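You operate a simulated robot arm through the tools that you are given. There is no shell and no other tool.

You run a simulated robot arm. Do the job below in one go: nothing can be reset, and whatever is moved stays where it is left.

JOB
Lift the cone off and crank the flow table for twelve drops.
Fine: the cone goes to the tank end of the table; stand the yellow marker on the square plate and put the lid on the bowl. Set down upright: what you pick out.

It is judged by the outcome, as a careful person would: the job done as asked, and still so three seconds after it is handed in. It fails if anything else is knocked over, pushed out of place, dropped, spilled or broken. Lids that push on must go on centred and level and be pressed home; caps that screw on are set level and turned clockwise until they are tight.

ROBOT AND FRAMES
A 7-joint arm with a two-finger parallel gripper, fixed in place. Base frame: the origin is on the floor under the middle of its stand, x ahead of it, y to its left, z up. Units: mm, degrees, N and s.
It reaches about 1524 mm from its shoulder. Its first joint turns from -149.0 to 149.0 degrees. Payload 3.5 kg.
The TCP is the grasp point between the finger pads, 23 mm short of the fingertips. In the tool frame z runs along the fingers and y along their closing line. The gripper opens to 94 mm. The fingers are 38 mm wide and 10 mm thick; the gripper's body (54 by 96 mm) begins 39 mm behind the TCP.
Orientation is told as [roll, pitch, yaw] about the base's x, y, z axes, in that order, counted from this pose: with the fingers straight down and closing along the base's y, the tool's x points along the base's -x, its y along +y and its z along -z.

CONTROLS
- The arm moves only by the tool jog_arm. Its argument "targets" is a list of rows, each a list of 6 numbers: the shift along the base's x, y, z in m, then the turn, a rotation vector about the base's x, y, z in degrees. In form: [[x, y, z, ax, ay, az], ...]. A call has 1 to 20 rows; each row shifts and turns the commanded pose from where the row before left it. "jaw" is the finger opening in m, from 0 to 0.094, set as the call begins (left out, the last holds). Each row takes 0.2 s and may step no farther than 50 mm and 8.6 degrees from the row before; otherwise, or with a gripper value out of range, the whole call is refused. A pose out of reach is approached as far as the arm can. The call stops where the force on the tool passes 40 N (or 10 N more than at its start, if that is more) or the arm is blocked; 0.2 s more then pass. Each finger travels about 153 mm/s and halts on what it meets, pressing with about 29 N; the grip force reading is that of the motor and also rises with nothing between the fingers. The clock runs only during rows and for 0.2 s after the last one: add rows that do not move to give the fingers time. The reply holds the time, the measured pose of the TCP, the force on the tool along the base axes, the opening and the grip force, in the units named above and with some noise, with the torque about the TCP (base axes, N m) and any sound that the robot's microphone picked up.
- Cameras (640 x 400 px; columns grow to the right, rows downward): "scene" is fixed at [400.5, 498.5, 1395.7]; the picture's right is [-0.81, -0.58, 0.00], its down [-0.18, 0.26, -0.95] and it looks along [0.55, -0.77, -0.32] (base axes); focal length 319 px, centre (320, 200). "wrist" rides on the gripper at [86, 16, -75] in the tool frame; the picture's right is [-0.18, 0.98, 0.00], its down [-0.58, -0.11, -0.81] and it looks along [-0.79, -0.15, 0.59] (tool axes); focal length 243 px, centre (320, 200). There is no depth. A picture from a camera that has moved, and an enlarged one, comes with that camera's place and axes in the base frame and with its lens.
- get_image(camera): a new picture of that camera. It takes no simulated time.
- enlarge(camera, box): a new picture of the part [left, top, right, bottom] of that camera's present view, enlarged. It takes no simulated time.
- sign_off(): hands the job in; it is judged then, once.

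Nothing tells you positions but the pictures and the camera data. Unless the task says otherwise, let go and move clear before handing in.

The tools are called after "Request:" as name(argument=value, ...) on one line, values as JSON. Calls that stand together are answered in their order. jog_arm: Moves the arm, as the interface text tells. Its arguments: {"type":"object","properties":{"targets":{"type":"array","items":{"type":"array","items":{"type":"number"}}},"jaw":{"type":"number"}},"required":["targets"]} The other tools are called the same way: get_image (camera) takes a picture; enlarge (camera, box) takes an enlarged picture of a part of a camera's view; sign_off () hands the job in.

At the start:

```text
t: 0.0
tcp_pos: [902.6, -623.4, 1116.2]
tcp_rot: [-0.1, 0.1, 0.0]
ft_force: [-0.6, 0.4, 0.5]
wrist_torque: [0.01, -0.01, 0.0]
opening: 93.9
gripper_force: 0.0
```

scene: 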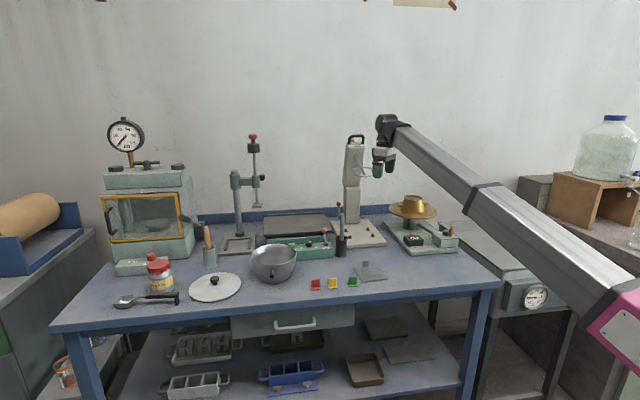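
wrist: 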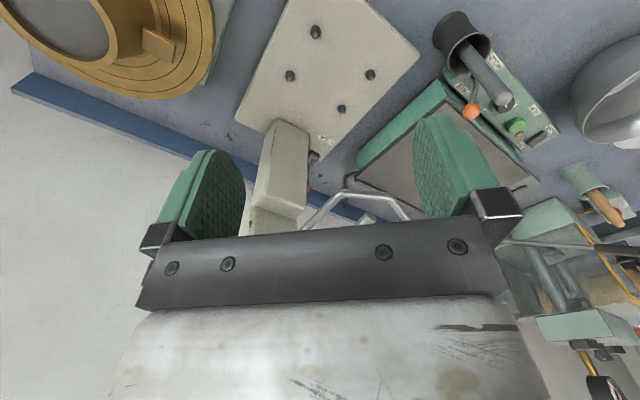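

I see a blue lab table with a flow table (brass disc with cone) at the right, coloured markers, a bowl, a lid and a square plate. I'll take closer looks before moving.

Request:
enlarge(camera="scene", box=[360, 180, 480, 255])

Request:
enlarge(camera="scene", box=[180, 220, 420, 310])

Request:
enlarge(camera="scene", box=[300, 250, 400, 300])

Request:
enlarge(camera="wrist", box=[0, 0, 320, 200])

```text
5.33 times, centred on (420, 218) of scene
camera zoom: at [400.5, 498.5, 1395.7], right [-0.81, -0.58, 0.0], down [-0.18, 0.26, -0.95], along [0.55, -0.77, -0.32], focal length 1702 px, centre (-213, 107)
```

zoom: 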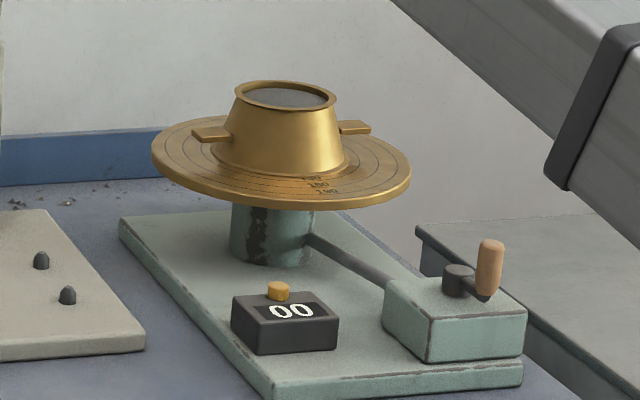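

```text
2.67 times, centred on (300, 265) of scene
camera zoom: at [400.5, 498.5, 1395.7], right [-0.81, -0.58, 0.0], down [-0.18, 0.26, -0.95], along [0.55, -0.77, -0.32], focal length 851 px, centre (373, 27)
```

zoom: 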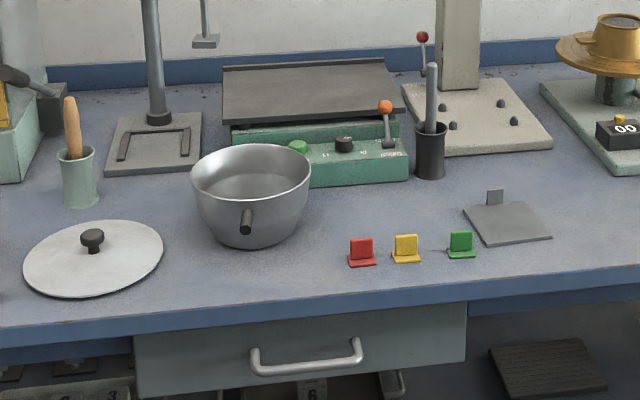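

```text
6.40 times, centred on (350, 275) of scene
camera zoom: at [400.5, 498.5, 1395.7], right [-0.81, -0.58, 0.0], down [-0.18, 0.26, -0.95], along [0.55, -0.77, -0.32], focal length 2042 px, centre (128, -280)
```

zoom: 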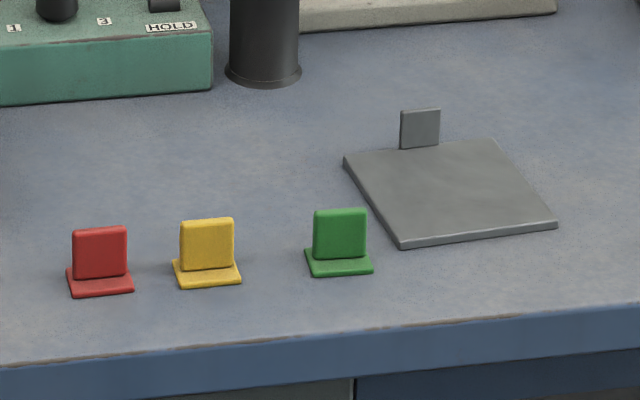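

```text
2.00 times, centred on (160, 100) of wrist
camera zoom: at [815.8, -607.8, 1191.9], right [0.18, 0.98, 0.0], down [0.58, -0.11, 0.81], along [0.79, -0.15, -0.59], focal length 485 px, centre (640, 400)
```

zoom: 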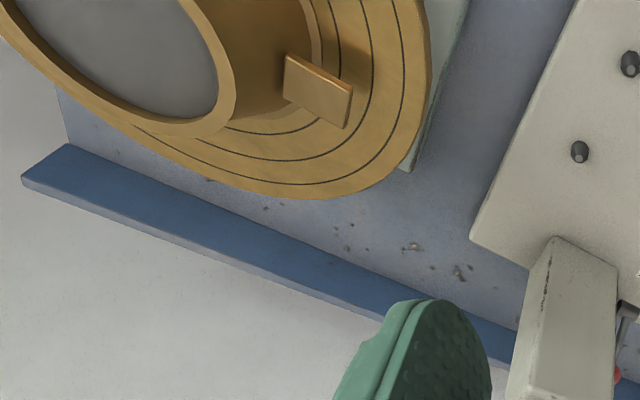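

I see the flow table at the back-right of the bench with its counter at 00 and a small vertical-axis crank. Next I look at the remaining regions, including both ends of the bench to identify the tank.

Request:
enlarge(camera="scene", box=[500, 90, 640, 260])

Request:
enlarge(camera="scene", box=[0, 100, 240, 320])

Request:
enlarge(camera="scene", box=[230, 100, 400, 260])

Request:
enlarge(camera="scene", box=[420, 200, 600, 400])

Request:
enlarge(camera="scene", box=[100, 300, 460, 400])

```text
2.35 times, centred on (570, 175) of scene
camera zoom: at [400.5, 498.5, 1395.7], right [-0.81, -0.58, 0.0], down [-0.18, 0.26, -0.95], along [0.55, -0.77, -0.32], focal length 751 px, centre (-268, 259)
```

zoom: 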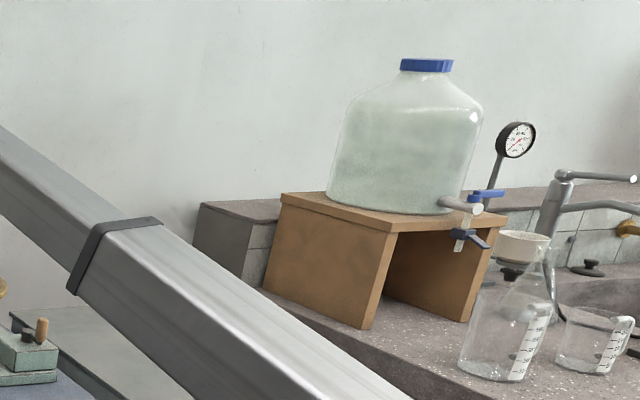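

```text
1.82 times, centred on (120, 210) of scene
camera zoom: at [400.5, 498.5, 1395.7], right [-0.81, -0.58, 0.0], down [-0.18, 0.26, -0.95], along [0.55, -0.77, -0.32], focal length 580 px, centre (684, 182)
```

zoom: 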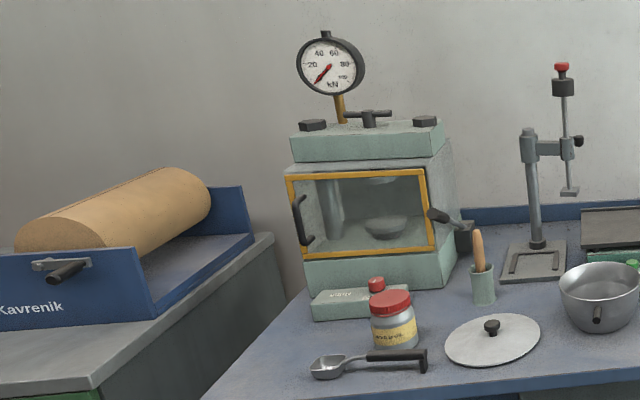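

```text
2.50 times, centred on (315, 180) of scene
camera zoom: at [400.5, 498.5, 1395.7], right [-0.81, -0.58, 0.0], down [-0.18, 0.26, -0.95], along [0.55, -0.77, -0.32], focal length 798 px, centre (332, 250)
```

zoom: 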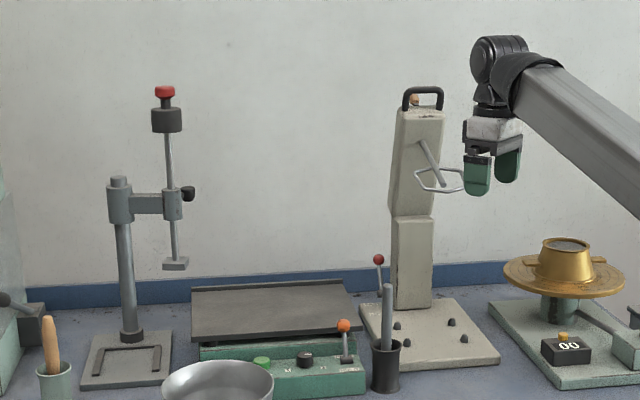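

```text
2.00 times, centred on (510, 300) of scene
camera zoom: at [400.5, 498.5, 1395.7], right [-0.81, -0.58, 0.0], down [-0.18, 0.26, -0.95], along [0.55, -0.77, -0.32], focal length 638 px, centre (-60, 0)
```

zoom: 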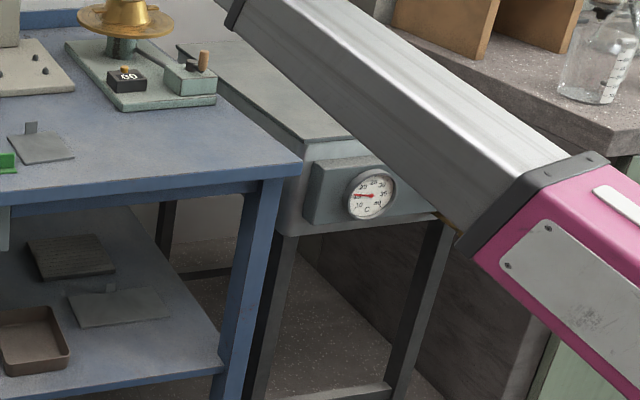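

```text
1.78 times, centred on (280, 350) of scene
camera zoom: at [400.5, 498.5, 1395.7], right [-0.81, -0.58, 0.0], down [-0.18, 0.26, -0.95], along [0.55, -0.77, -0.32], focal length 567 px, centre (391, -67)
```

zoom: 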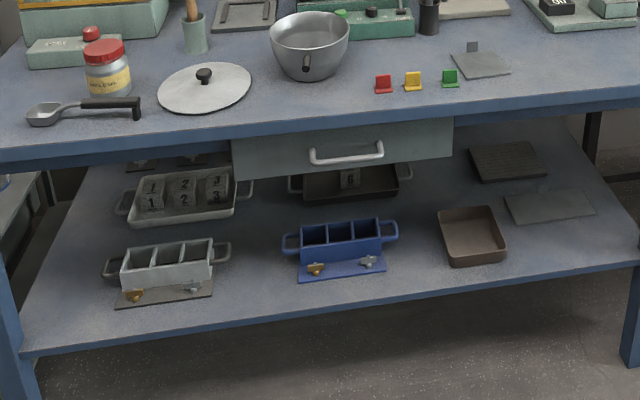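

The grey steel tank with the °C dial (and the water jar) stand beyond the bench's right end, so the "tank end" is the right end near the crank. I'll back the hand off to the robot side and yaw it 45° so the wrist camera views the flow table.

Request:
jog_arm(targets=[[-0.033, 0.008, 0.005, 0, 0, -5.625], [-0.033, 0.008, 0.005, 0, 0, -5.625], [-0.033, 0.008, 0.005, 0, 0, -5.625], [-0.033, 0.008, 0.005, 0, 0, -5.625], [-0.033, 0.008, 0.005, 0, 0, -5.625], [-0.033, 0.008, 0.005, 0, 0, -5.625], [-0.033, 0.008, 0.005, 0, 0, -5.625], [-0.033, 0.008, 0.005, 0, 0, -5.625]])

Request:
get_image(camera="wrist")

Request:
get_image(camera="scene")

```text
t: 0.9
tcp_pos: [788.4, -599.8, 1134.1]
tcp_rot: [-0.2, -0.4, -19.1]
ft_force: [3.7, 0.5, -3.9]
wrist_torque: [-0.31, 0.02, -0.27]
opening: 93.8
gripper_force: 0.1
stopped in row 4: the force on the tool passed its limit at 50 N (the readings are from after the stop); the commanded pose is now the measured one
```

```text
taken
camera wrist: at [712.2, -556.6, 1208.0], right [0.5, 0.87, 0.0], down [0.51, -0.29, 0.81], along [0.7, -0.4, -0.58], focal length 243 px, centre (320, 200)
```

wrist: 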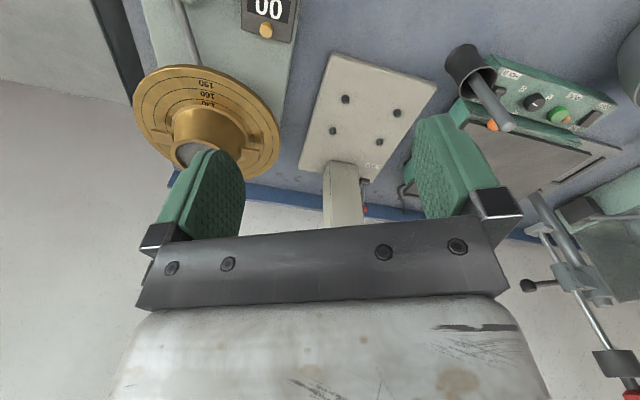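

```text
taken
```

scene: 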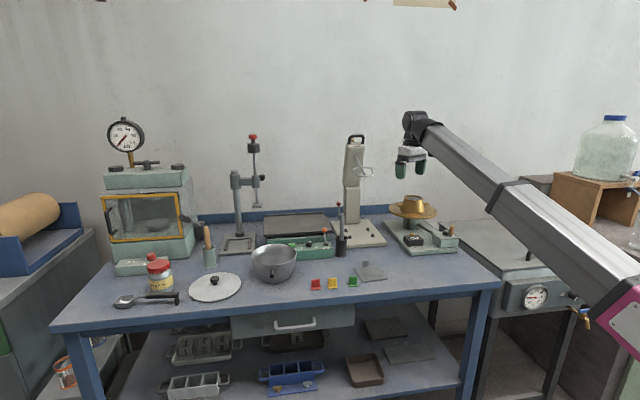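

The move stopped on a force spike, though nothing seems to be near the hand. I check the beige tower's loop and the hand before going on.

Request:
enlarge(camera="scene", box=[320, 100, 480, 200])

Request:
enlarge(camera="wrist", box=[120, 0, 440, 240])

Request:
enlarge(camera="scene", box=[480, 100, 640, 360])

```text
4.00 times, centred on (400, 150) of scene
camera zoom: at [400.5, 498.5, 1395.7], right [-0.81, -0.58, 0.0], down [-0.18, 0.26, -0.95], along [0.55, -0.77, -0.32], focal length 1276 px, centre (0, 400)
```

zoom: 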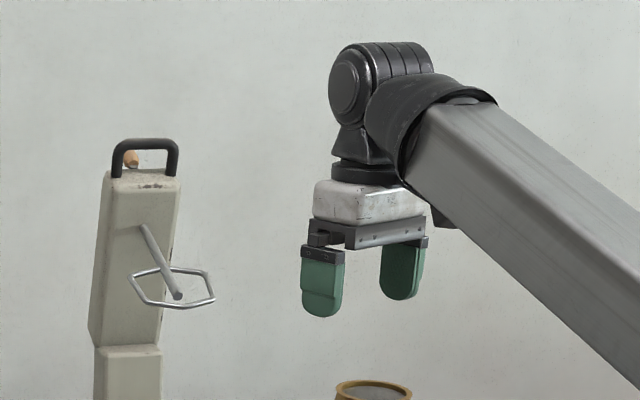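

```text
1.67 times, centred on (280, 120) of wrist
camera zoom: at [712.2, -556.6, 1208.0], right [0.5, 0.87, 0.0], down [0.51, -0.29, 0.81], along [0.7, -0.4, -0.58], focal length 404 px, centre (387, 333)
```

zoom: 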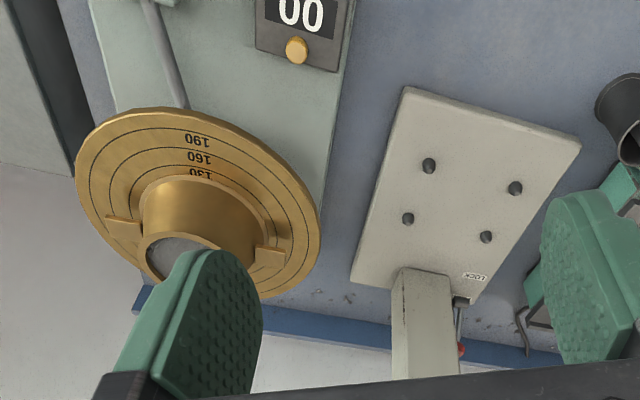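

```text
1.54 times, centred on (560, 230) of scene
camera zoom: at [400.5, 498.5, 1395.7], right [-0.81, -0.58, 0.0], down [-0.18, 0.26, -0.95], along [0.55, -0.77, -0.32], focal length 491 px, centre (-49, 154)
```

zoom: 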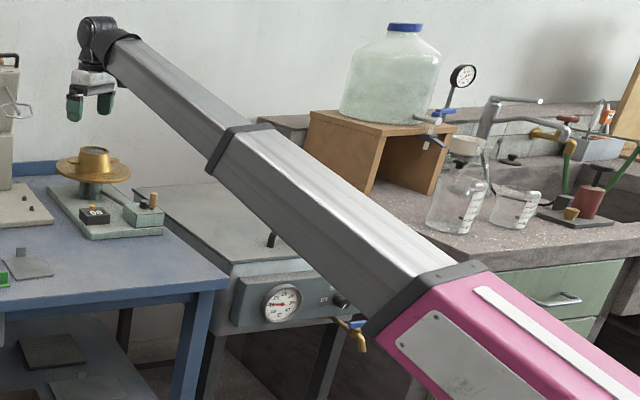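

Nothing was touched; the spike looks like acceleration load, so I'll move with gentler steps. Next I continue backing to the viewpoint.

Request:
jog_arm(targets=[[-0.005, 0.001, 0.001, 0, 0, -1], [-0.01, 0.003, 0.001, 0, 0, -2], [-0.015, 0.004, 0.002, 0, 0, -3], [-0.018, 0.005, 0.002, 0, 0, -3.5], [-0.018, 0.005, 0.002, 0, 0, -3.5], [-0.018, 0.005, 0.002, 0, 0, -3.5], [-0.018, 0.005, 0.002, 0, 0, -3.5], [-0.015, 0.004, 0.002, 0, 0, -3], [-0.01, 0.003, 0.001, 0, 0, -2], [-0.005, 0.001, 0.001, 0, 0, -1]])

Request:
get_image(camera="wrist")

```text
t: 1.5
tcp_pos: [777.7, -597.2, 1135.4]
tcp_rot: [-0.3, -0.6, -21.2]
ft_force: [2.1, 0.7, -3.4]
wrist_torque: [-0.31, 0.0, -0.27]
opening: 94.1
gripper_force: 0.1
stopped in row 2: the force on the tool passed its limit at 44 N (the readings are from after the stop); the commanded pose is now the measured one
```

```text
taken
camera wrist: at [702.3, -550.9, 1209.2], right [0.53, 0.85, 0.0], down [0.49, -0.3, 0.81], along [0.69, -0.43, -0.58], focal length 243 px, centre (320, 200)
```

wrist: 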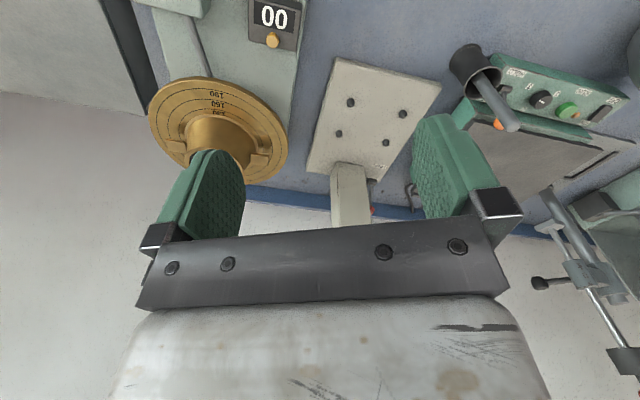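

The residual force and torque point to the wrist camera pressing on the forearm when the hand yaws this way. I'll turn the hand the other way (yaw about +40) so the camera clears the arm and looks along the bench.

Request:
jog_arm(targets=[[0.01, 0, 0, 0, 0, 2], [0.01, 0, 0, 0, 0, 4], [0.005, 0, 0, 0, 0, 5], [0, 0, 0, 0, 0, 5], [0, 0, 0, 0, 0, 5]])

```text
t: 2.7
tcp_pos: [804.2, -597.1, 1137.3]
tcp_rot: [-0.3, -0.8, -0.3]
ft_force: [0.3, -0.2, 0.2]
wrist_torque: [-0.02, -0.02, 0.02]
opening: 93.8
gripper_force: 0.0
```

The contact is gone. I continue to yaw +45 while drawing back towards the bench's right end.

Request:
jog_arm(targets=[[0, 0, 0, 0.3, 0.8, 2], [-0.005, 0, 0, 0, 0, 4], [-0.01, 0, 0, 0, 0, 5], [-0.01, 0, 0, 0, 0, 5], [-0.01, 0, 0, 0, 0, 5], [-0.015, 0, 0, 0, 0, 5], [-0.015, 0, 0, 0, 0, 5], [-0.02, 0, 0, 0, 0, 5], [-0.02, 0, 0, 0, 0, 5], [-0.015, 0, 0, 0, 0, 3], [-0.01, 0, 0, 0, 0, 1]])

Request:
get_image(camera="wrist")

Request:
enlarge(camera="scene", box=[320, 80, 560, 230])

```text
t: 5.1
tcp_pos: [672.8, -597.0, 1135.9]
tcp_rot: [0.0, 0.1, 44.7]
ft_force: [-0.3, -0.4, 0.6]
wrist_torque: [-0.02, 0.01, -0.01]
opening: 94.2
gripper_force: 0.0
```

```text
taken
camera wrist: at [599.6, -647.3, 1210.2], right [-0.56, 0.83, 0.0], down [0.49, 0.33, 0.81], along [0.67, 0.45, -0.59], focal length 243 px, centre (320, 200)
```

wrist: 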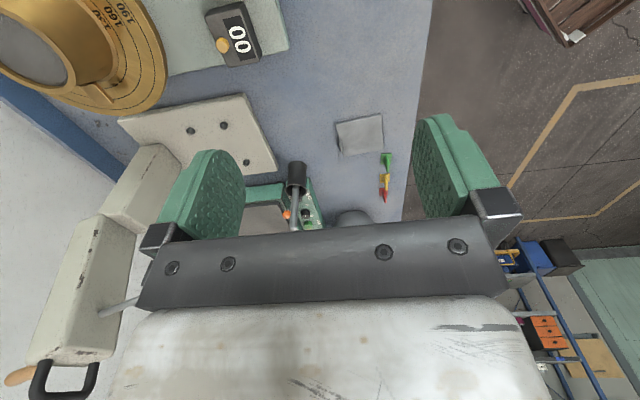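

```text
2.67 times, centred on (440, 155) of scene
camera zoom: at [400.5, 498.5, 1395.7], right [-0.81, -0.58, 0.0], down [-0.18, 0.26, -0.95], along [0.55, -0.77, -0.32], focal length 851 px, centre (0, 320)
```

zoom: 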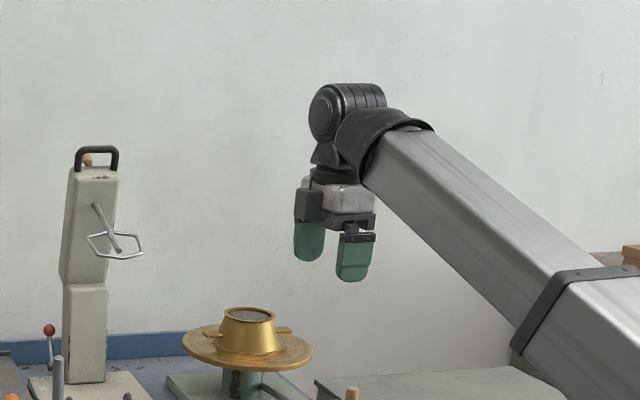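

The hand is clear and looking along the bench. I enlarge this view for triangulation of the plate, markers, and the flow table.

Request:
enlarge(camera="wrist", box=[260, 80, 440, 230])

Request:
enlarge(camera="wrist", box=[0, 0, 300, 190])

```text
2.67 times, centred on (350, 155) of wrist
camera zoom: at [599.6, -647.3, 1210.2], right [-0.56, 0.83, 0.0], down [0.49, 0.33, 0.81], along [0.67, 0.45, -0.59], focal length 647 px, centre (240, 320)
```

zoom: 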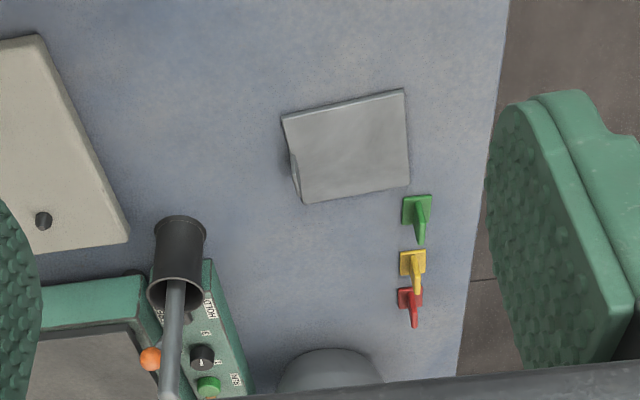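

```text
2.11 times, centred on (150, 95) of wrist
camera zoom: at [599.6, -647.3, 1210.2], right [-0.56, 0.83, 0.0], down [0.49, 0.33, 0.81], along [0.67, 0.45, -0.59], focal length 511 px, centre (678, 421)
```

zoom: 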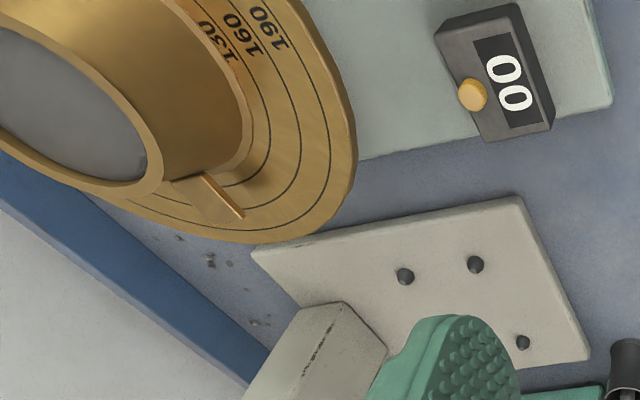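

The bench top comes out at about z 800, the cone rim centre near [839, -822, 963] with its lugs along the bench, so yaw +45 puts the fingers across the lugs. I move to hover about 100 mm above the cone.

Request:
jog_arm(targets=[[0.008, -0.011, 0, 0, 0, 0], [0.016, -0.022, -0.004, 0, 0, 0], [0.018, -0.025, -0.007, 0, 0, 0], [0.018, -0.025, -0.008, 0, 0, 0], [0.018, -0.025, -0.008, 0, 0, 0], [0.018, -0.025, -0.008, 0, 0, 0], [0.018, -0.025, -0.008, 0, 0, 0], [0.018, -0.025, -0.008, 0, 0, 0], [0.016, -0.02, -0.007, 0, 0, 0], [0.012, -0.016, -0.005, 0, 0, 0], [0.006, -0.006, -0.003, 0, 0, 0.3]])

Request:
get_image(camera="wrist")

Request:
get_image(camera="scene")

```text
t: 7.5
tcp_pos: [839.5, -822.6, 1069.4]
tcp_rot: [0.0, 0.1, 45.0]
ft_force: [0.3, 0.1, -0.2]
wrist_torque: [-0.02, 0.02, 0.0]
opening: 93.9
gripper_force: 0.0
```

```text
taken
camera wrist: at [766.6, -873.1, 1144.7], right [-0.56, 0.83, 0.0], down [0.49, 0.34, 0.81], along [0.66, 0.45, -0.59], focal length 243 px, centre (320, 200)
```

wrist: 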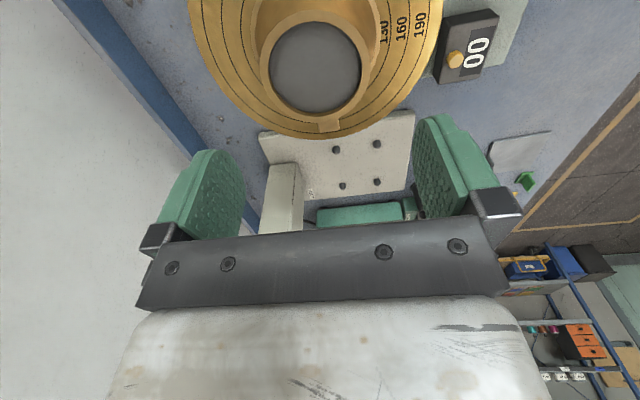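

```text
taken
```

scene: 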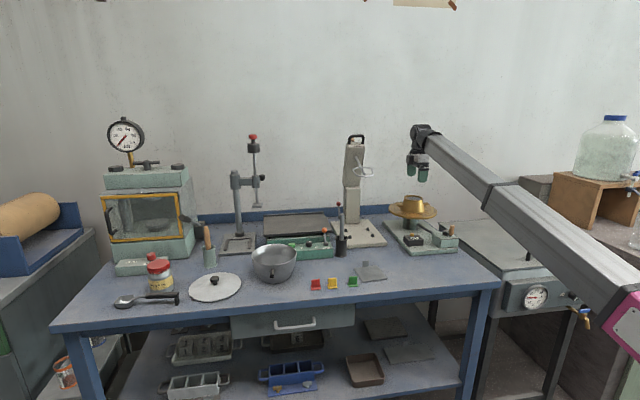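

Request:
enlarge(camera="wrist", box=[180, 0, 460, 175])

Request:
enlarge(camera="scene", box=[370, 110, 480, 260])

```text
2.29 times, centred on (320, 88) of wrist
camera zoom: at [766.6, -873.1, 1144.7], right [-0.56, 0.83, 0.0], down [0.49, 0.34, 0.81], along [0.66, 0.45, -0.59], focal length 555 px, centre (320, 457)
```

zoom: 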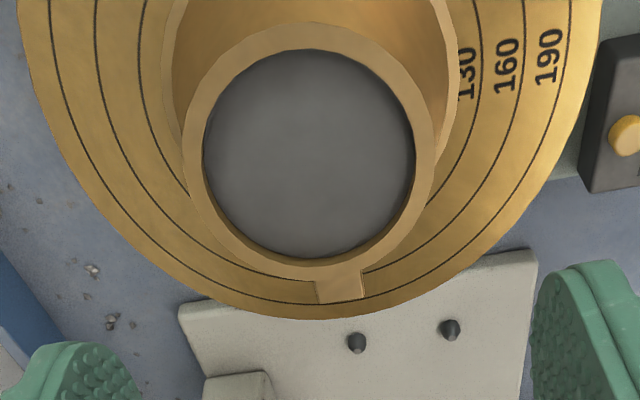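

```text
2.67 times, centred on (425, 185) of scene
camera zoom: at [400.5, 498.5, 1395.7], right [-0.81, -0.58, 0.0], down [-0.18, 0.26, -0.95], along [0.55, -0.77, -0.32], focal length 851 px, centre (40, 240)
```

zoom: 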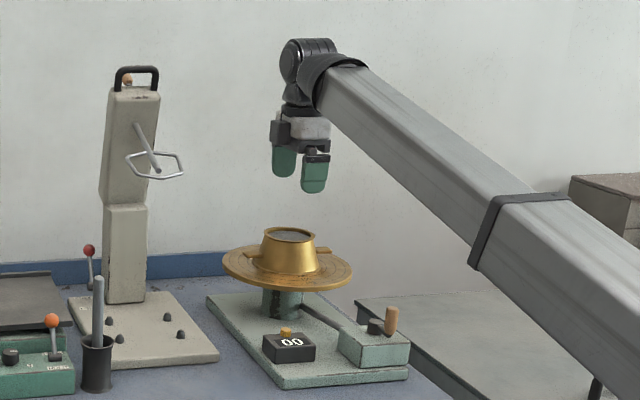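

The rim measures about 80 mm across and sits about 3 mm off the jaw centre; the 94 mm opening clears it. I correct and come down to just above the rim, then check the height.

Request:
jog_arm(targets=[[0.0003, -0.002, -0.01, 0, 0, 0], [0, -0.002, -0.018, 0, 0, 0], [0, 0, -0.018, 0, 0, 0], [0, 0, -0.016, 0, 0, 0], [0, 0, -0.01, 0, 0, 0]])

Request:
enlarge(camera="wrist", box=[160, 0, 480, 200])

Request:
enlarge(camera="scene", box=[380, 150, 460, 220])

```text
t: 8.7
tcp_pos: [838.0, -827.0, 998.6]
tcp_rot: [0.0, 0.1, 45.0]
ft_force: [0.8, 1.1, 0.0]
wrist_torque: [0.01, 0.02, -0.02]
opening: 94.1
gripper_force: 0.0
```

```text
2.00 times, centred on (320, 100) of wrist
camera zoom: at [765.7, -877.0, 1073.0], right [-0.56, 0.83, 0.0], down [0.49, 0.34, 0.81], along [0.66, 0.45, -0.59], focal length 485 px, centre (320, 400)
```

zoom: 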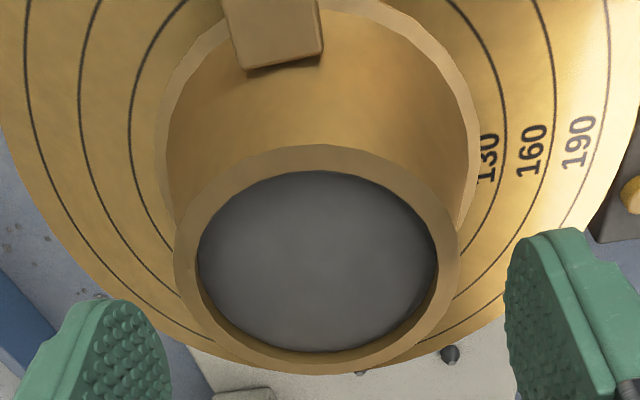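

```text
5.71 times, centred on (420, 185) of scene
camera zoom: at [400.5, 498.5, 1395.7], right [-0.81, -0.58, 0.0], down [-0.18, 0.26, -0.95], along [0.55, -0.77, -0.32], focal length 1824 px, centre (-251, 286)
```

zoom: 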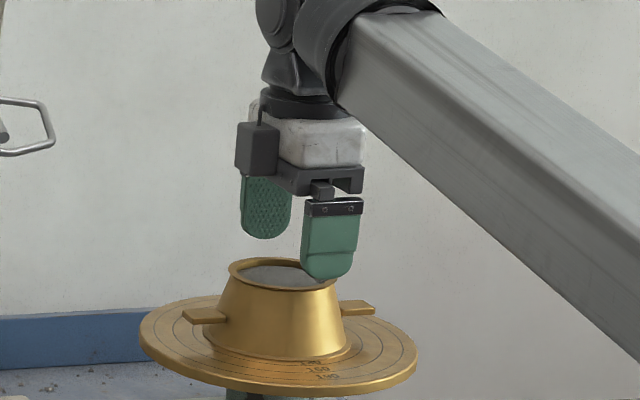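

The jaws are centred on the rim to within about a millimetre and the rim is near z 960. I lower so the pad tips sit about 10 mm below the rim top, then close.

Request:
jog_arm(targets=[[0.0003, -0.0003, -0.008, 0, 0, 0], [0.0003, -0.0003, -0.009, 0, 0, 0], [0, 0, -0.007, 0, 0, 0], [0, 0, 0, 0, 0, 0]])

Request:
enlarge(camera="wrist", box=[160, 0, 480, 200])

Request:
enlarge(camera="scene", box=[380, 150, 460, 220])

```text
t: 9.7
tcp_pos: [839.6, -827.9, 974.4]
tcp_rot: [0.0, 0.2, 45.1]
ft_force: [0.6, -0.1, -0.2]
wrist_torque: [-0.03, -0.02, -0.01]
opening: 94.1
gripper_force: 0.0
```

```text
2.00 times, centred on (320, 100) of wrist
camera zoom: at [766.8, -877.3, 1049.1], right [-0.56, 0.83, 0.0], down [0.49, 0.34, 0.81], along [0.66, 0.45, -0.59], focal length 485 px, centre (320, 400)
```

zoom: 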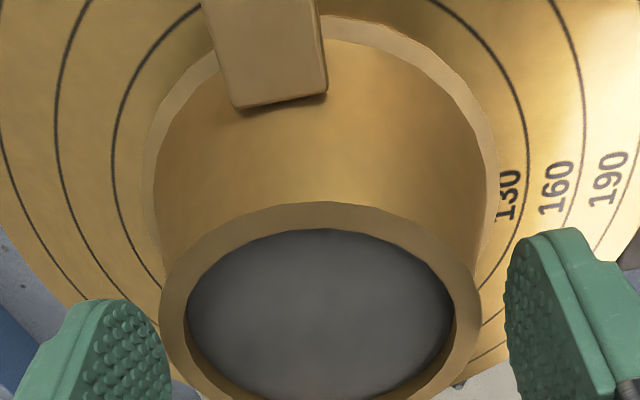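

```text
5.71 times, centred on (420, 185) of scene
camera zoom: at [400.5, 498.5, 1395.7], right [-0.81, -0.58, 0.0], down [-0.18, 0.26, -0.95], along [0.55, -0.77, -0.32], focal length 1824 px, centre (-251, 286)
```

zoom: 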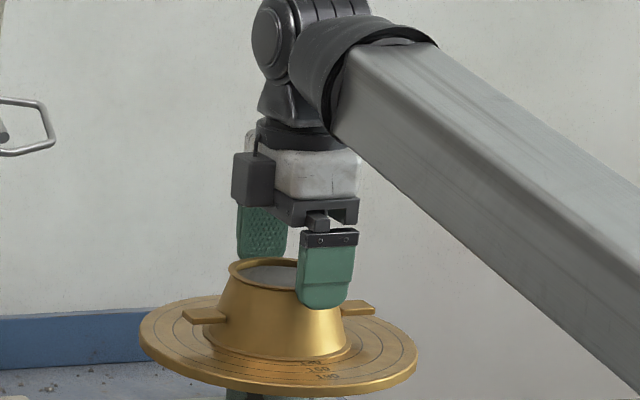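

The fingers straddle the rim evenly. Now I close on it.

Request:
jog_arm(targets=[[0, 0, 0, 0, 0, 0], [0, 0, 0, 0, 0, 0], [0, 0, 0, 0, 0, 0]], jaw=0.0)

Request:
enlarge(camera="wrist", box=[160, 0, 480, 200])

Request:
enlarge(camera="scene", box=[380, 150, 460, 220])

```text
t: 10.5
tcp_pos: [840.3, -826.0, 974.5]
tcp_rot: [0.1, 0.2, 45.0]
ft_force: [0.3, 1.0, 3.1]
wrist_torque: [0.1, 0.12, -0.04]
opening: 81.7
gripper_force: 29.2
```

```text
2.00 times, centred on (320, 100) of wrist
camera zoom: at [766.8, -877.2, 1049.4], right [-0.56, 0.83, 0.0], down [0.49, 0.34, 0.81], along [0.66, 0.45, -0.59], focal length 485 px, centre (320, 400)
```

zoom: 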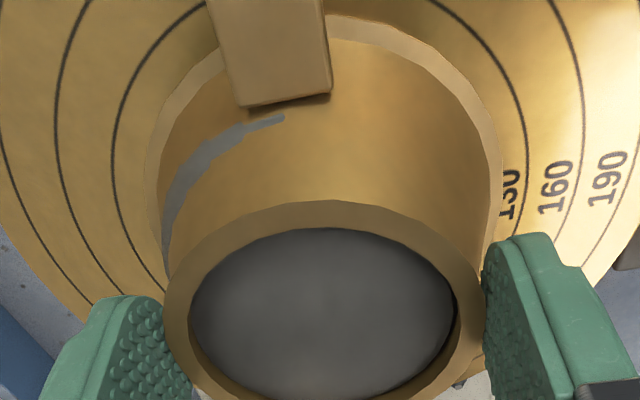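

```text
5.71 times, centred on (420, 185) of scene
camera zoom: at [400.5, 498.5, 1395.7], right [-0.81, -0.58, 0.0], down [-0.18, 0.26, -0.95], along [0.55, -0.77, -0.32], focal length 1824 px, centre (-251, 286)
```

zoom: 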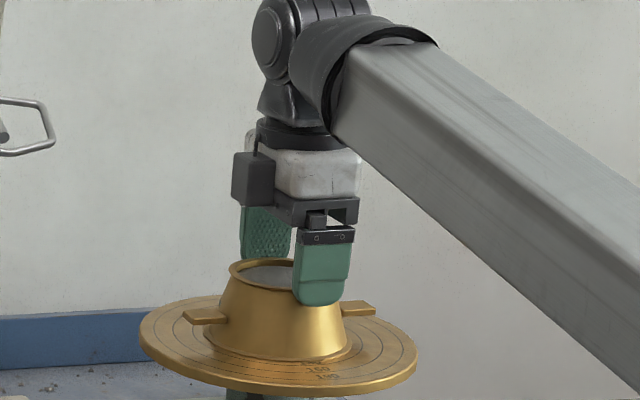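

The jaws stopped at 81.7 mm on the rim with full grip force. I lift straight up slowly and check.

Request:
jog_arm(targets=[[0, 0, 0.003, 0, 0, 0], [0, 0, 0.004, 0, 0, 0], [0, 0, 0.005, 0, 0, 0], [0, 0, 0.005, 0, 0, 0]])

Request:
enlarge(camera="scene", box=[380, 150, 460, 220])

Request:
enlarge(camera="wrist", box=[160, 0, 480, 200])

```text
t: 11.5
tcp_pos: [839.0, -827.5, 990.5]
tcp_rot: [0.0, 0.1, 45.0]
ft_force: [1.0, 0.0, 0.3]
wrist_torque: [-0.03, -0.01, -0.01]
opening: 0.1
gripper_force: 28.8
```

```text
5.71 times, centred on (420, 185) of scene
camera zoom: at [400.5, 498.5, 1395.7], right [-0.81, -0.58, 0.0], down [-0.18, 0.26, -0.95], along [0.55, -0.77, -0.32], focal length 1824 px, centre (-251, 286)
```

zoom: 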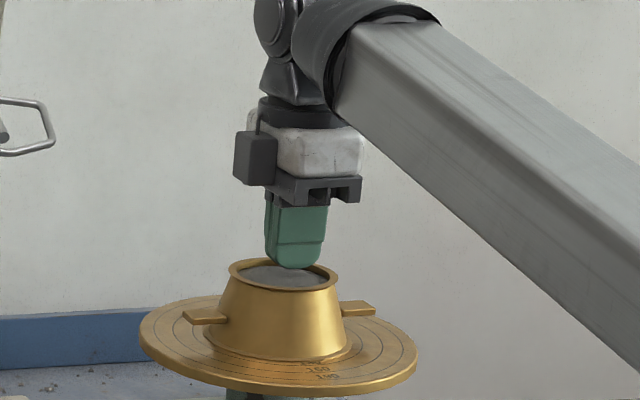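

```text
2.00 times, centred on (320, 100) of wrist
camera zoom: at [766.6, -877.3, 1065.8], right [-0.56, 0.83, 0.0], down [0.49, 0.34, 0.81], along [0.66, 0.45, -0.59], focal length 485 px, centre (320, 400)
```

zoom: 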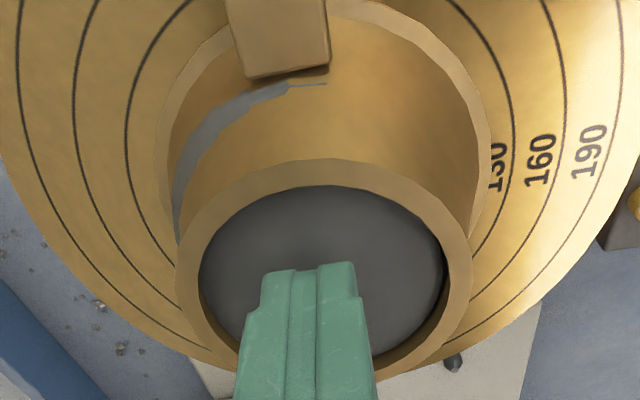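

The pads slipped up off the tapered wall, and the cone stayed put, unharmed. I open again and look at the rim profile closely to choose a better grip height.

Request:
jog_arm(targets=[[0, 0, 0.01, 0, 0, 0], [0, 0, 0.015, 0, 0, 0], [0, 0, 0.01, 0, 0, 0], [0, 0, 0, 0, 0, 0]])

Request:
enlarge(camera="scene", box=[395, 185, 440, 220])

Request:
enlarge(camera="wrist", box=[200, 0, 440, 150])

```text
t: 12.5
tcp_pos: [839.9, -827.1, 1025.0]
tcp_rot: [0.0, 0.0, 45.0]
ft_force: [-0.6, -0.8, -0.1]
wrist_torque: [0.01, 0.01, 0.0]
opening: 0.0
gripper_force: 28.6
```

```text
11.43 times, centred on (418, 202) of scene
camera zoom: at [400.5, 498.5, 1395.7], right [-0.81, -0.58, 0.0], down [-0.18, 0.26, -0.95], along [0.55, -0.77, -0.32], focal length 3647 px, centre (-794, 171)
```

zoom: 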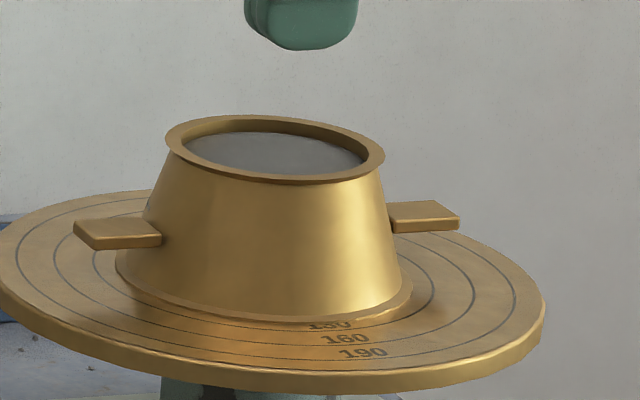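

```text
2.67 times, centred on (320, 75) of wrist
camera zoom: at [767.4, -877.1, 1100.4], right [-0.56, 0.83, 0.0], down [0.49, 0.34, 0.81], along [0.66, 0.45, -0.59], focal length 647 px, centre (320, 533)
```

zoom: 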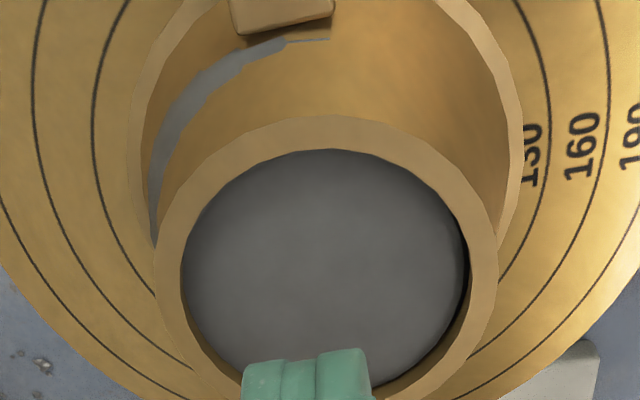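

The lip is only about 4 mm tall with the taper starting right under it, so last time the tips were wedging on the taper. I'll reopen, recentre by 2 mm, and grip only the lip with tips about 4–5 mm below the rim top.

Request:
jog_arm(targets=[[-0.0007, 0.0007, 0, 0, 0, 0], [-0.0006, 0.0006, 0, 0, 0, 0], [0, 0, 0, 0, 0, 0], [0, 0, -0.01, 0, 0, 0], [0, 0, -0.014, 0, 0, 0], [0, 0, -0.012, 0, 0, 0], [0, 0, -0.0075, 0, 0, 0], [0, 0, -0.003, 0, 0, 0], [0, 0, 0, 0, 0, 0]], jaw=0.094)

Request:
enlarge(camera="wrist", box=[160, 0, 480, 200])

Request:
enlarge(camera="scene", box=[395, 175, 440, 210])

```text
t: 14.5
tcp_pos: [838.7, -824.5, 979.3]
tcp_rot: [0.0, 0.1, 45.0]
ft_force: [-0.2, 0.7, -0.6]
wrist_torque: [-0.01, -0.02, 0.05]
opening: 94.0
gripper_force: 0.1
```

```text
2.00 times, centred on (320, 100) of wrist
camera zoom: at [764.9, -876.3, 1054.2], right [-0.56, 0.83, 0.0], down [0.49, 0.34, 0.81], along [0.66, 0.45, -0.59], focal length 485 px, centre (320, 400)
```

zoom: 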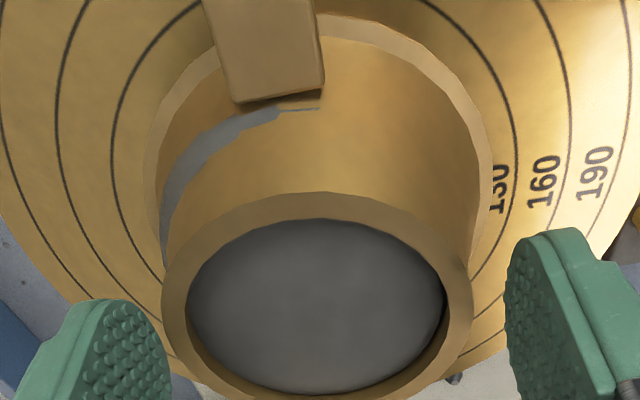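

```text
11.43 times, centred on (418, 192) of scene
camera zoom: at [400.5, 498.5, 1395.7], right [-0.81, -0.58, 0.0], down [-0.18, 0.26, -0.95], along [0.55, -0.77, -0.32], focal length 3647 px, centre (-794, 286)
```

zoom: 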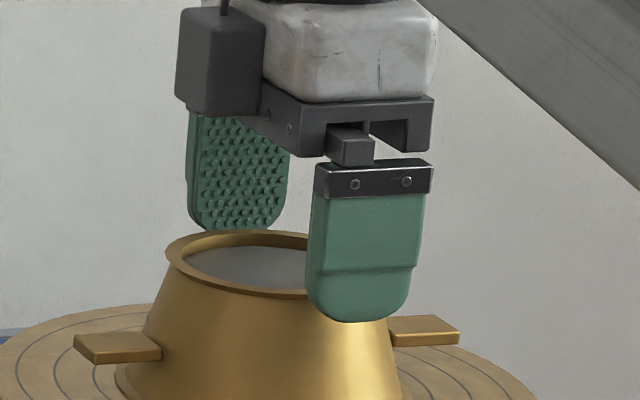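

The tips are still about 7 mm below the rim top; I raise 2 mm more so only the lip is gripped, then close.

Request:
jog_arm(targets=[[0, 0, 0.0025, 0, 0, 0], [0, 0, 0, 0, 0, 0]])

Request:
jog_arm(targets=[[0, 0, 0, 0, 0, 0], [0, 0, 0, 0, 0, 0], [0, 0, 0, 0, 0, 0]], jaw=0.0)

Request:
enlarge(camera="scene", box=[395, 175, 440, 210])

Request:
enlarge(camera="wrist", box=[160, 0, 480, 200])

```text
t: 15.1
tcp_pos: [838.1, -825.8, 982.0]
tcp_rot: [0.0, 0.1, 45.0]
ft_force: [-0.1, 0.0, 0.6]
wrist_torque: [-0.02, -0.02, -0.02]
opening: 94.0
gripper_force: 0.0
```

```text
t: 15.9
tcp_pos: [839.2, -826.3, 982.2]
tcp_rot: [0.0, 0.1, 45.0]
ft_force: [0.8, -1.4, 2.9]
wrist_torque: [0.02, 0.11, 0.06]
opening: 77.1
gripper_force: 29.0
```

```text
11.43 times, centred on (418, 192) of scene
camera zoom: at [400.5, 498.5, 1395.7], right [-0.81, -0.58, 0.0], down [-0.18, 0.26, -0.95], along [0.55, -0.77, -0.32], focal length 3647 px, centre (-794, 286)
```

zoom: 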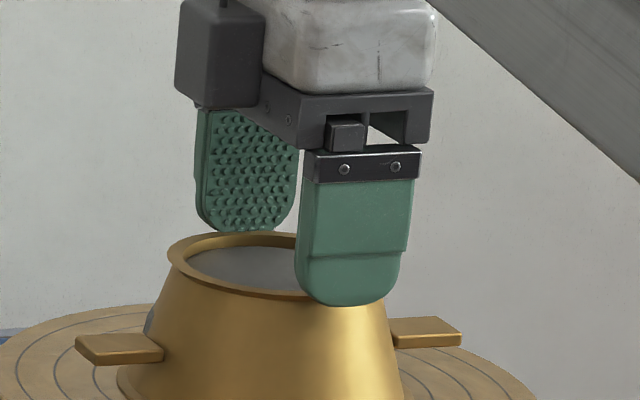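

```text
2.00 times, centred on (320, 100) of wrist
camera zoom: at [765.3, -876.1, 1057.4], right [-0.56, 0.83, 0.0], down [0.49, 0.34, 0.81], along [0.66, 0.45, -0.59], focal length 485 px, centre (320, 400)
```

zoom: 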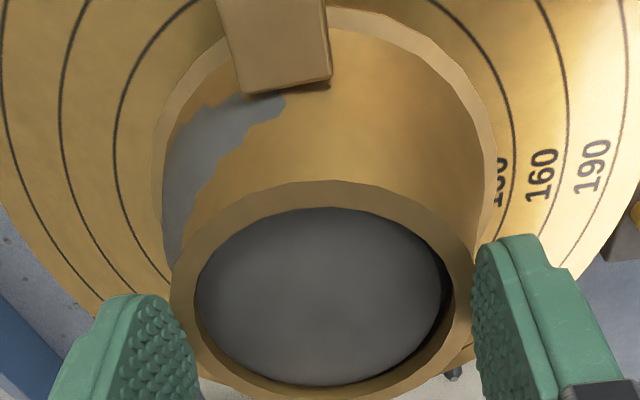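

The contact follows the taper (77.1 mm here versus 81.7 mm lower), so the lip gives no extra hold. I'll do a careful low grip and a 2 mm test lift to measure whether friction can hold it.

Request:
jog_arm(targets=[[0, 0, 0, 0, 0, 0], [0, 0, 0, 0, 0, 0], [0.0003, -0.0003, -0.006, 0, 0, 0], [0.0003, -0.0003, -0.008, 0, 0, 0], [0, 0, -0.006, 0, 0, 0], [0, 0, 0, 0, 0, 0]], jaw=0.094)

Request:
jog_arm(targets=[[0, 0, 0, 0, 0, 0], [0, 0, 0, 0, 0, 0], [0, 0, 0, 0, 0, 0]], jaw=0.0)

Request:
jog_arm(targets=[[0, 0, 0.001, 0, 0, 0], [0, 0, 0.001, 0, 0, 0]])

```text
t: 17.3
tcp_pos: [839.0, -827.2, 961.2]
tcp_rot: [0.1, 0.0, 45.0]
ft_force: [0.1, 0.6, -0.4]
wrist_torque: [0.05, -0.01, -0.03]
opening: 94.1
gripper_force: 0.0
```

```text
t: 18.1
tcp_pos: [838.7, -827.7, 961.1]
tcp_rot: [0.0, 0.1, 45.0]
ft_force: [0.9, -0.4, 1.4]
wrist_torque: [-0.1, -0.1, -0.02]
opening: 88.2
gripper_force: 28.7
```

```text
t: 18.7
tcp_pos: [838.7, -827.1, 964.2]
tcp_rot: [0.0, 0.2, 45.0]
ft_force: [0.1, -0.3, -0.3]
wrist_torque: [0.01, 0.04, 0.01]
opening: 88.4
gripper_force: 28.6
```

The opening held at 88.4 mm during the small lift. I look to see whether the cone came up with the hand.

Request:
enlarge(camera="scene", box=[395, 175, 440, 210])

Request:
enlarge(camera="wrist", box=[160, 0, 480, 200])

Request:
enlarge(camera="scene", box=[395, 190, 440, 225])

```text
11.43 times, centred on (418, 192) of scene
camera zoom: at [400.5, 498.5, 1395.7], right [-0.81, -0.58, 0.0], down [-0.18, 0.26, -0.95], along [0.55, -0.77, -0.32], focal length 3647 px, centre (-794, 286)
```

zoom: 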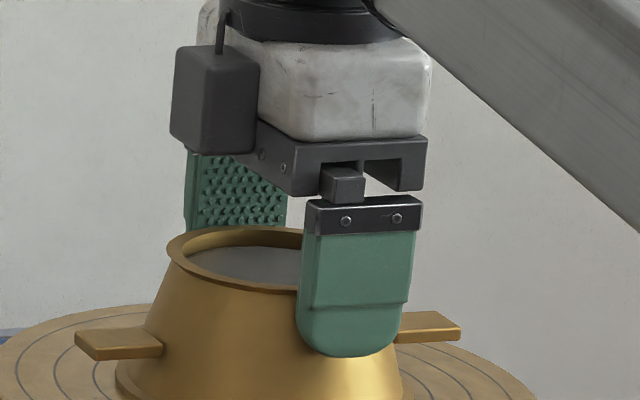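

```text
2.00 times, centred on (320, 100) of wrist
camera zoom: at [765.9, -877.3, 1038.8], right [-0.56, 0.83, 0.0], down [0.49, 0.34, 0.81], along [0.66, 0.45, -0.59], focal length 485 px, centre (320, 400)
```

zoom: 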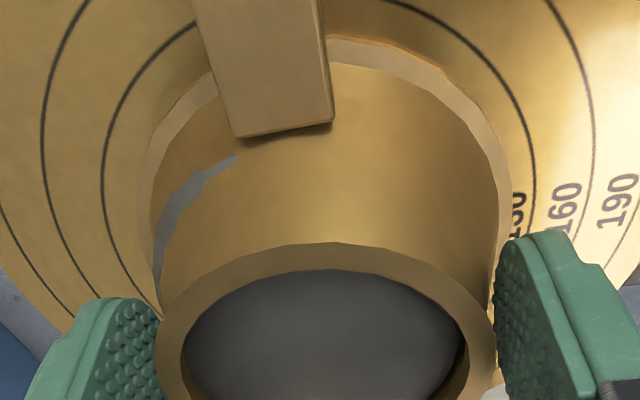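

```text
11.43 times, centred on (418, 208) of scene
camera zoom: at [400.5, 498.5, 1395.7], right [-0.81, -0.58, 0.0], down [-0.18, 0.26, -0.95], along [0.55, -0.77, -0.32], focal length 3647 px, centre (-794, 114)
```

zoom: 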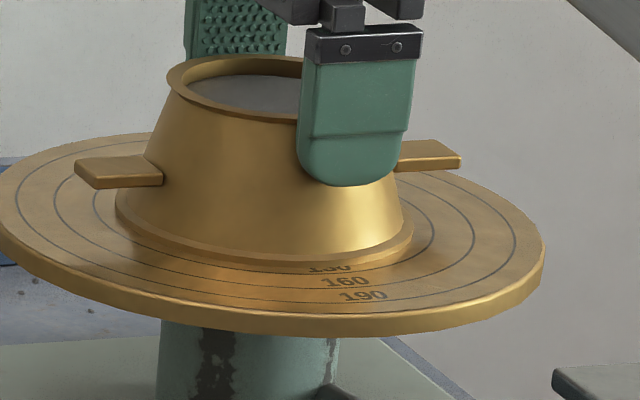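

It looks like the cone may have risen with the hand. I continue lifting in 1 mm steps and watch.

Request:
jog_arm(targets=[[0, 0, 0.001, 0, 0, 0], [0, 0, 0.001, 0, 0, 0], [0, 0, 0.001, 0, 0, 0], [0, 0, 0.001, 0, 0, 0], [0, 0, 0.001, 0, 0, 0]])

Request:
enlarge(camera="scene", box=[395, 190, 440, 225])

Request:
enlarge(camera="wrist", box=[160, 0, 480, 200])

```text
t: 19.9
tcp_pos: [840.3, -826.3, 968.1]
tcp_rot: [-0.1, 0.1, 45.0]
ft_force: [0.1, 0.1, -1.6]
wrist_torque: [0.01, -0.02, 0.03]
opening: 88.3
gripper_force: 28.8
```

```text
11.43 times, centred on (418, 208) of scene
camera zoom: at [400.5, 498.5, 1395.7], right [-0.81, -0.58, 0.0], down [-0.18, 0.26, -0.95], along [0.55, -0.77, -0.32], focal length 3647 px, centre (-794, 114)
```

zoom: 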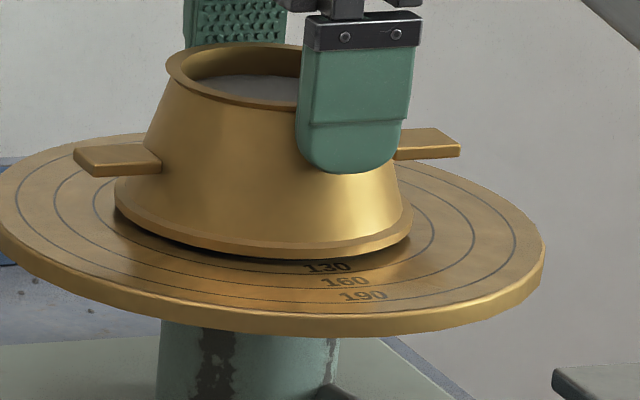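

```text
2.00 times, centred on (320, 100) of wrist
camera zoom: at [766.4, -876.6, 1043.8], right [-0.56, 0.83, 0.0], down [0.49, 0.34, 0.81], along [0.66, 0.45, -0.59], focal length 485 px, centre (320, 400)
```

zoom: 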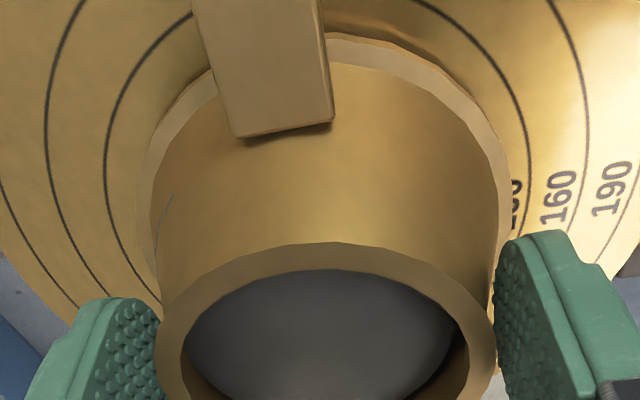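

The cone is lifting cleanly with the mortar staying behind. I keep rising smoothly.

Request:
jog_arm(targets=[[0, 0, 0.001, 0, 0, 0], [0, 0, 0.0015, 0, 0, 0], [0, 0, 0.002, 0, 0, 0], [0, 0, 0.0025, 0, 0, 0], [0, 0, 0.003, 0, 0, 0], [0, 0, 0.003, 0, 0, 0], [0, 0, 0.003, 0, 0, 0], [0, 0, 0.003, 0, 0, 0], [0, 0, 0.003, 0, 0, 0], [0, 0, 0.003, 0, 0, 0], [0, 0, 0.003, 0, 0, 0], [0, 0, 0.003, 0, 0, 0], [0, 0, 0.003, 0, 0, 0], [0, 0, 0.003, 0, 0, 0], [0, 0, 0.0025, 0, 0, 0], [0, 0, 0.002, 0, 0, 0], [0, 0, 0.0015, 0, 0, 0], [0, 0, 0.001, 0, 0, 0]])

Request:
enlarge(camera="scene", box=[380, 150, 460, 220])

Request:
get_image(camera="wrist")

```text
t: 23.7
tcp_pos: [839.2, -827.8, 1011.2]
tcp_rot: [0.0, 0.1, 45.0]
ft_force: [0.0, 0.4, -2.7]
wrist_torque: [-0.05, 0.02, 0.0]
opening: 88.2
gripper_force: 29.3
```

```text
5.71 times, centred on (420, 185) of scene
camera zoom: at [400.5, 498.5, 1395.7], right [-0.81, -0.58, 0.0], down [-0.18, 0.26, -0.95], along [0.55, -0.77, -0.32], focal length 1824 px, centre (-251, 286)
```

zoom: 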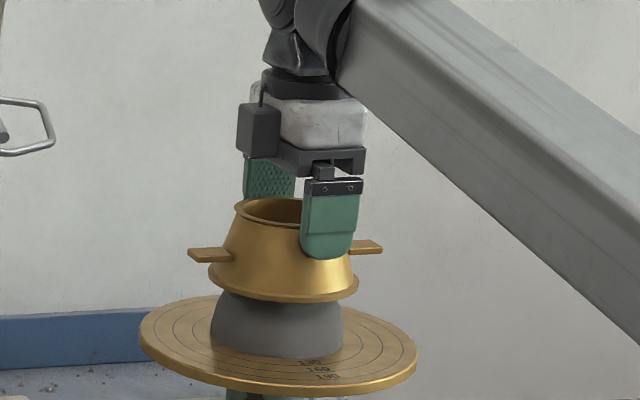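

```text
taken
camera wrist: at [766.1, -877.1, 1087.3], right [-0.56, 0.83, 0.0], down [0.49, 0.34, 0.81], along [0.66, 0.45, -0.59], focal length 243 px, centre (320, 200)
```

wrist: 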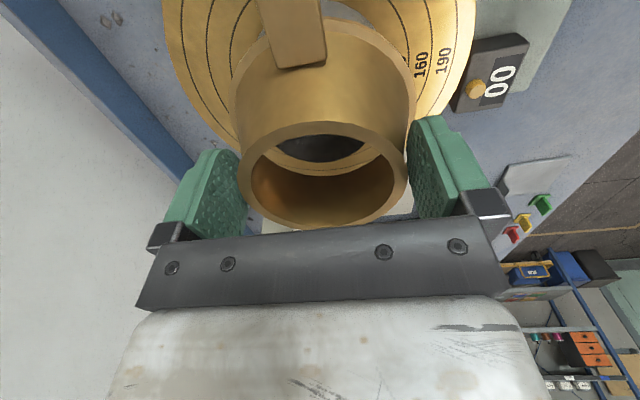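

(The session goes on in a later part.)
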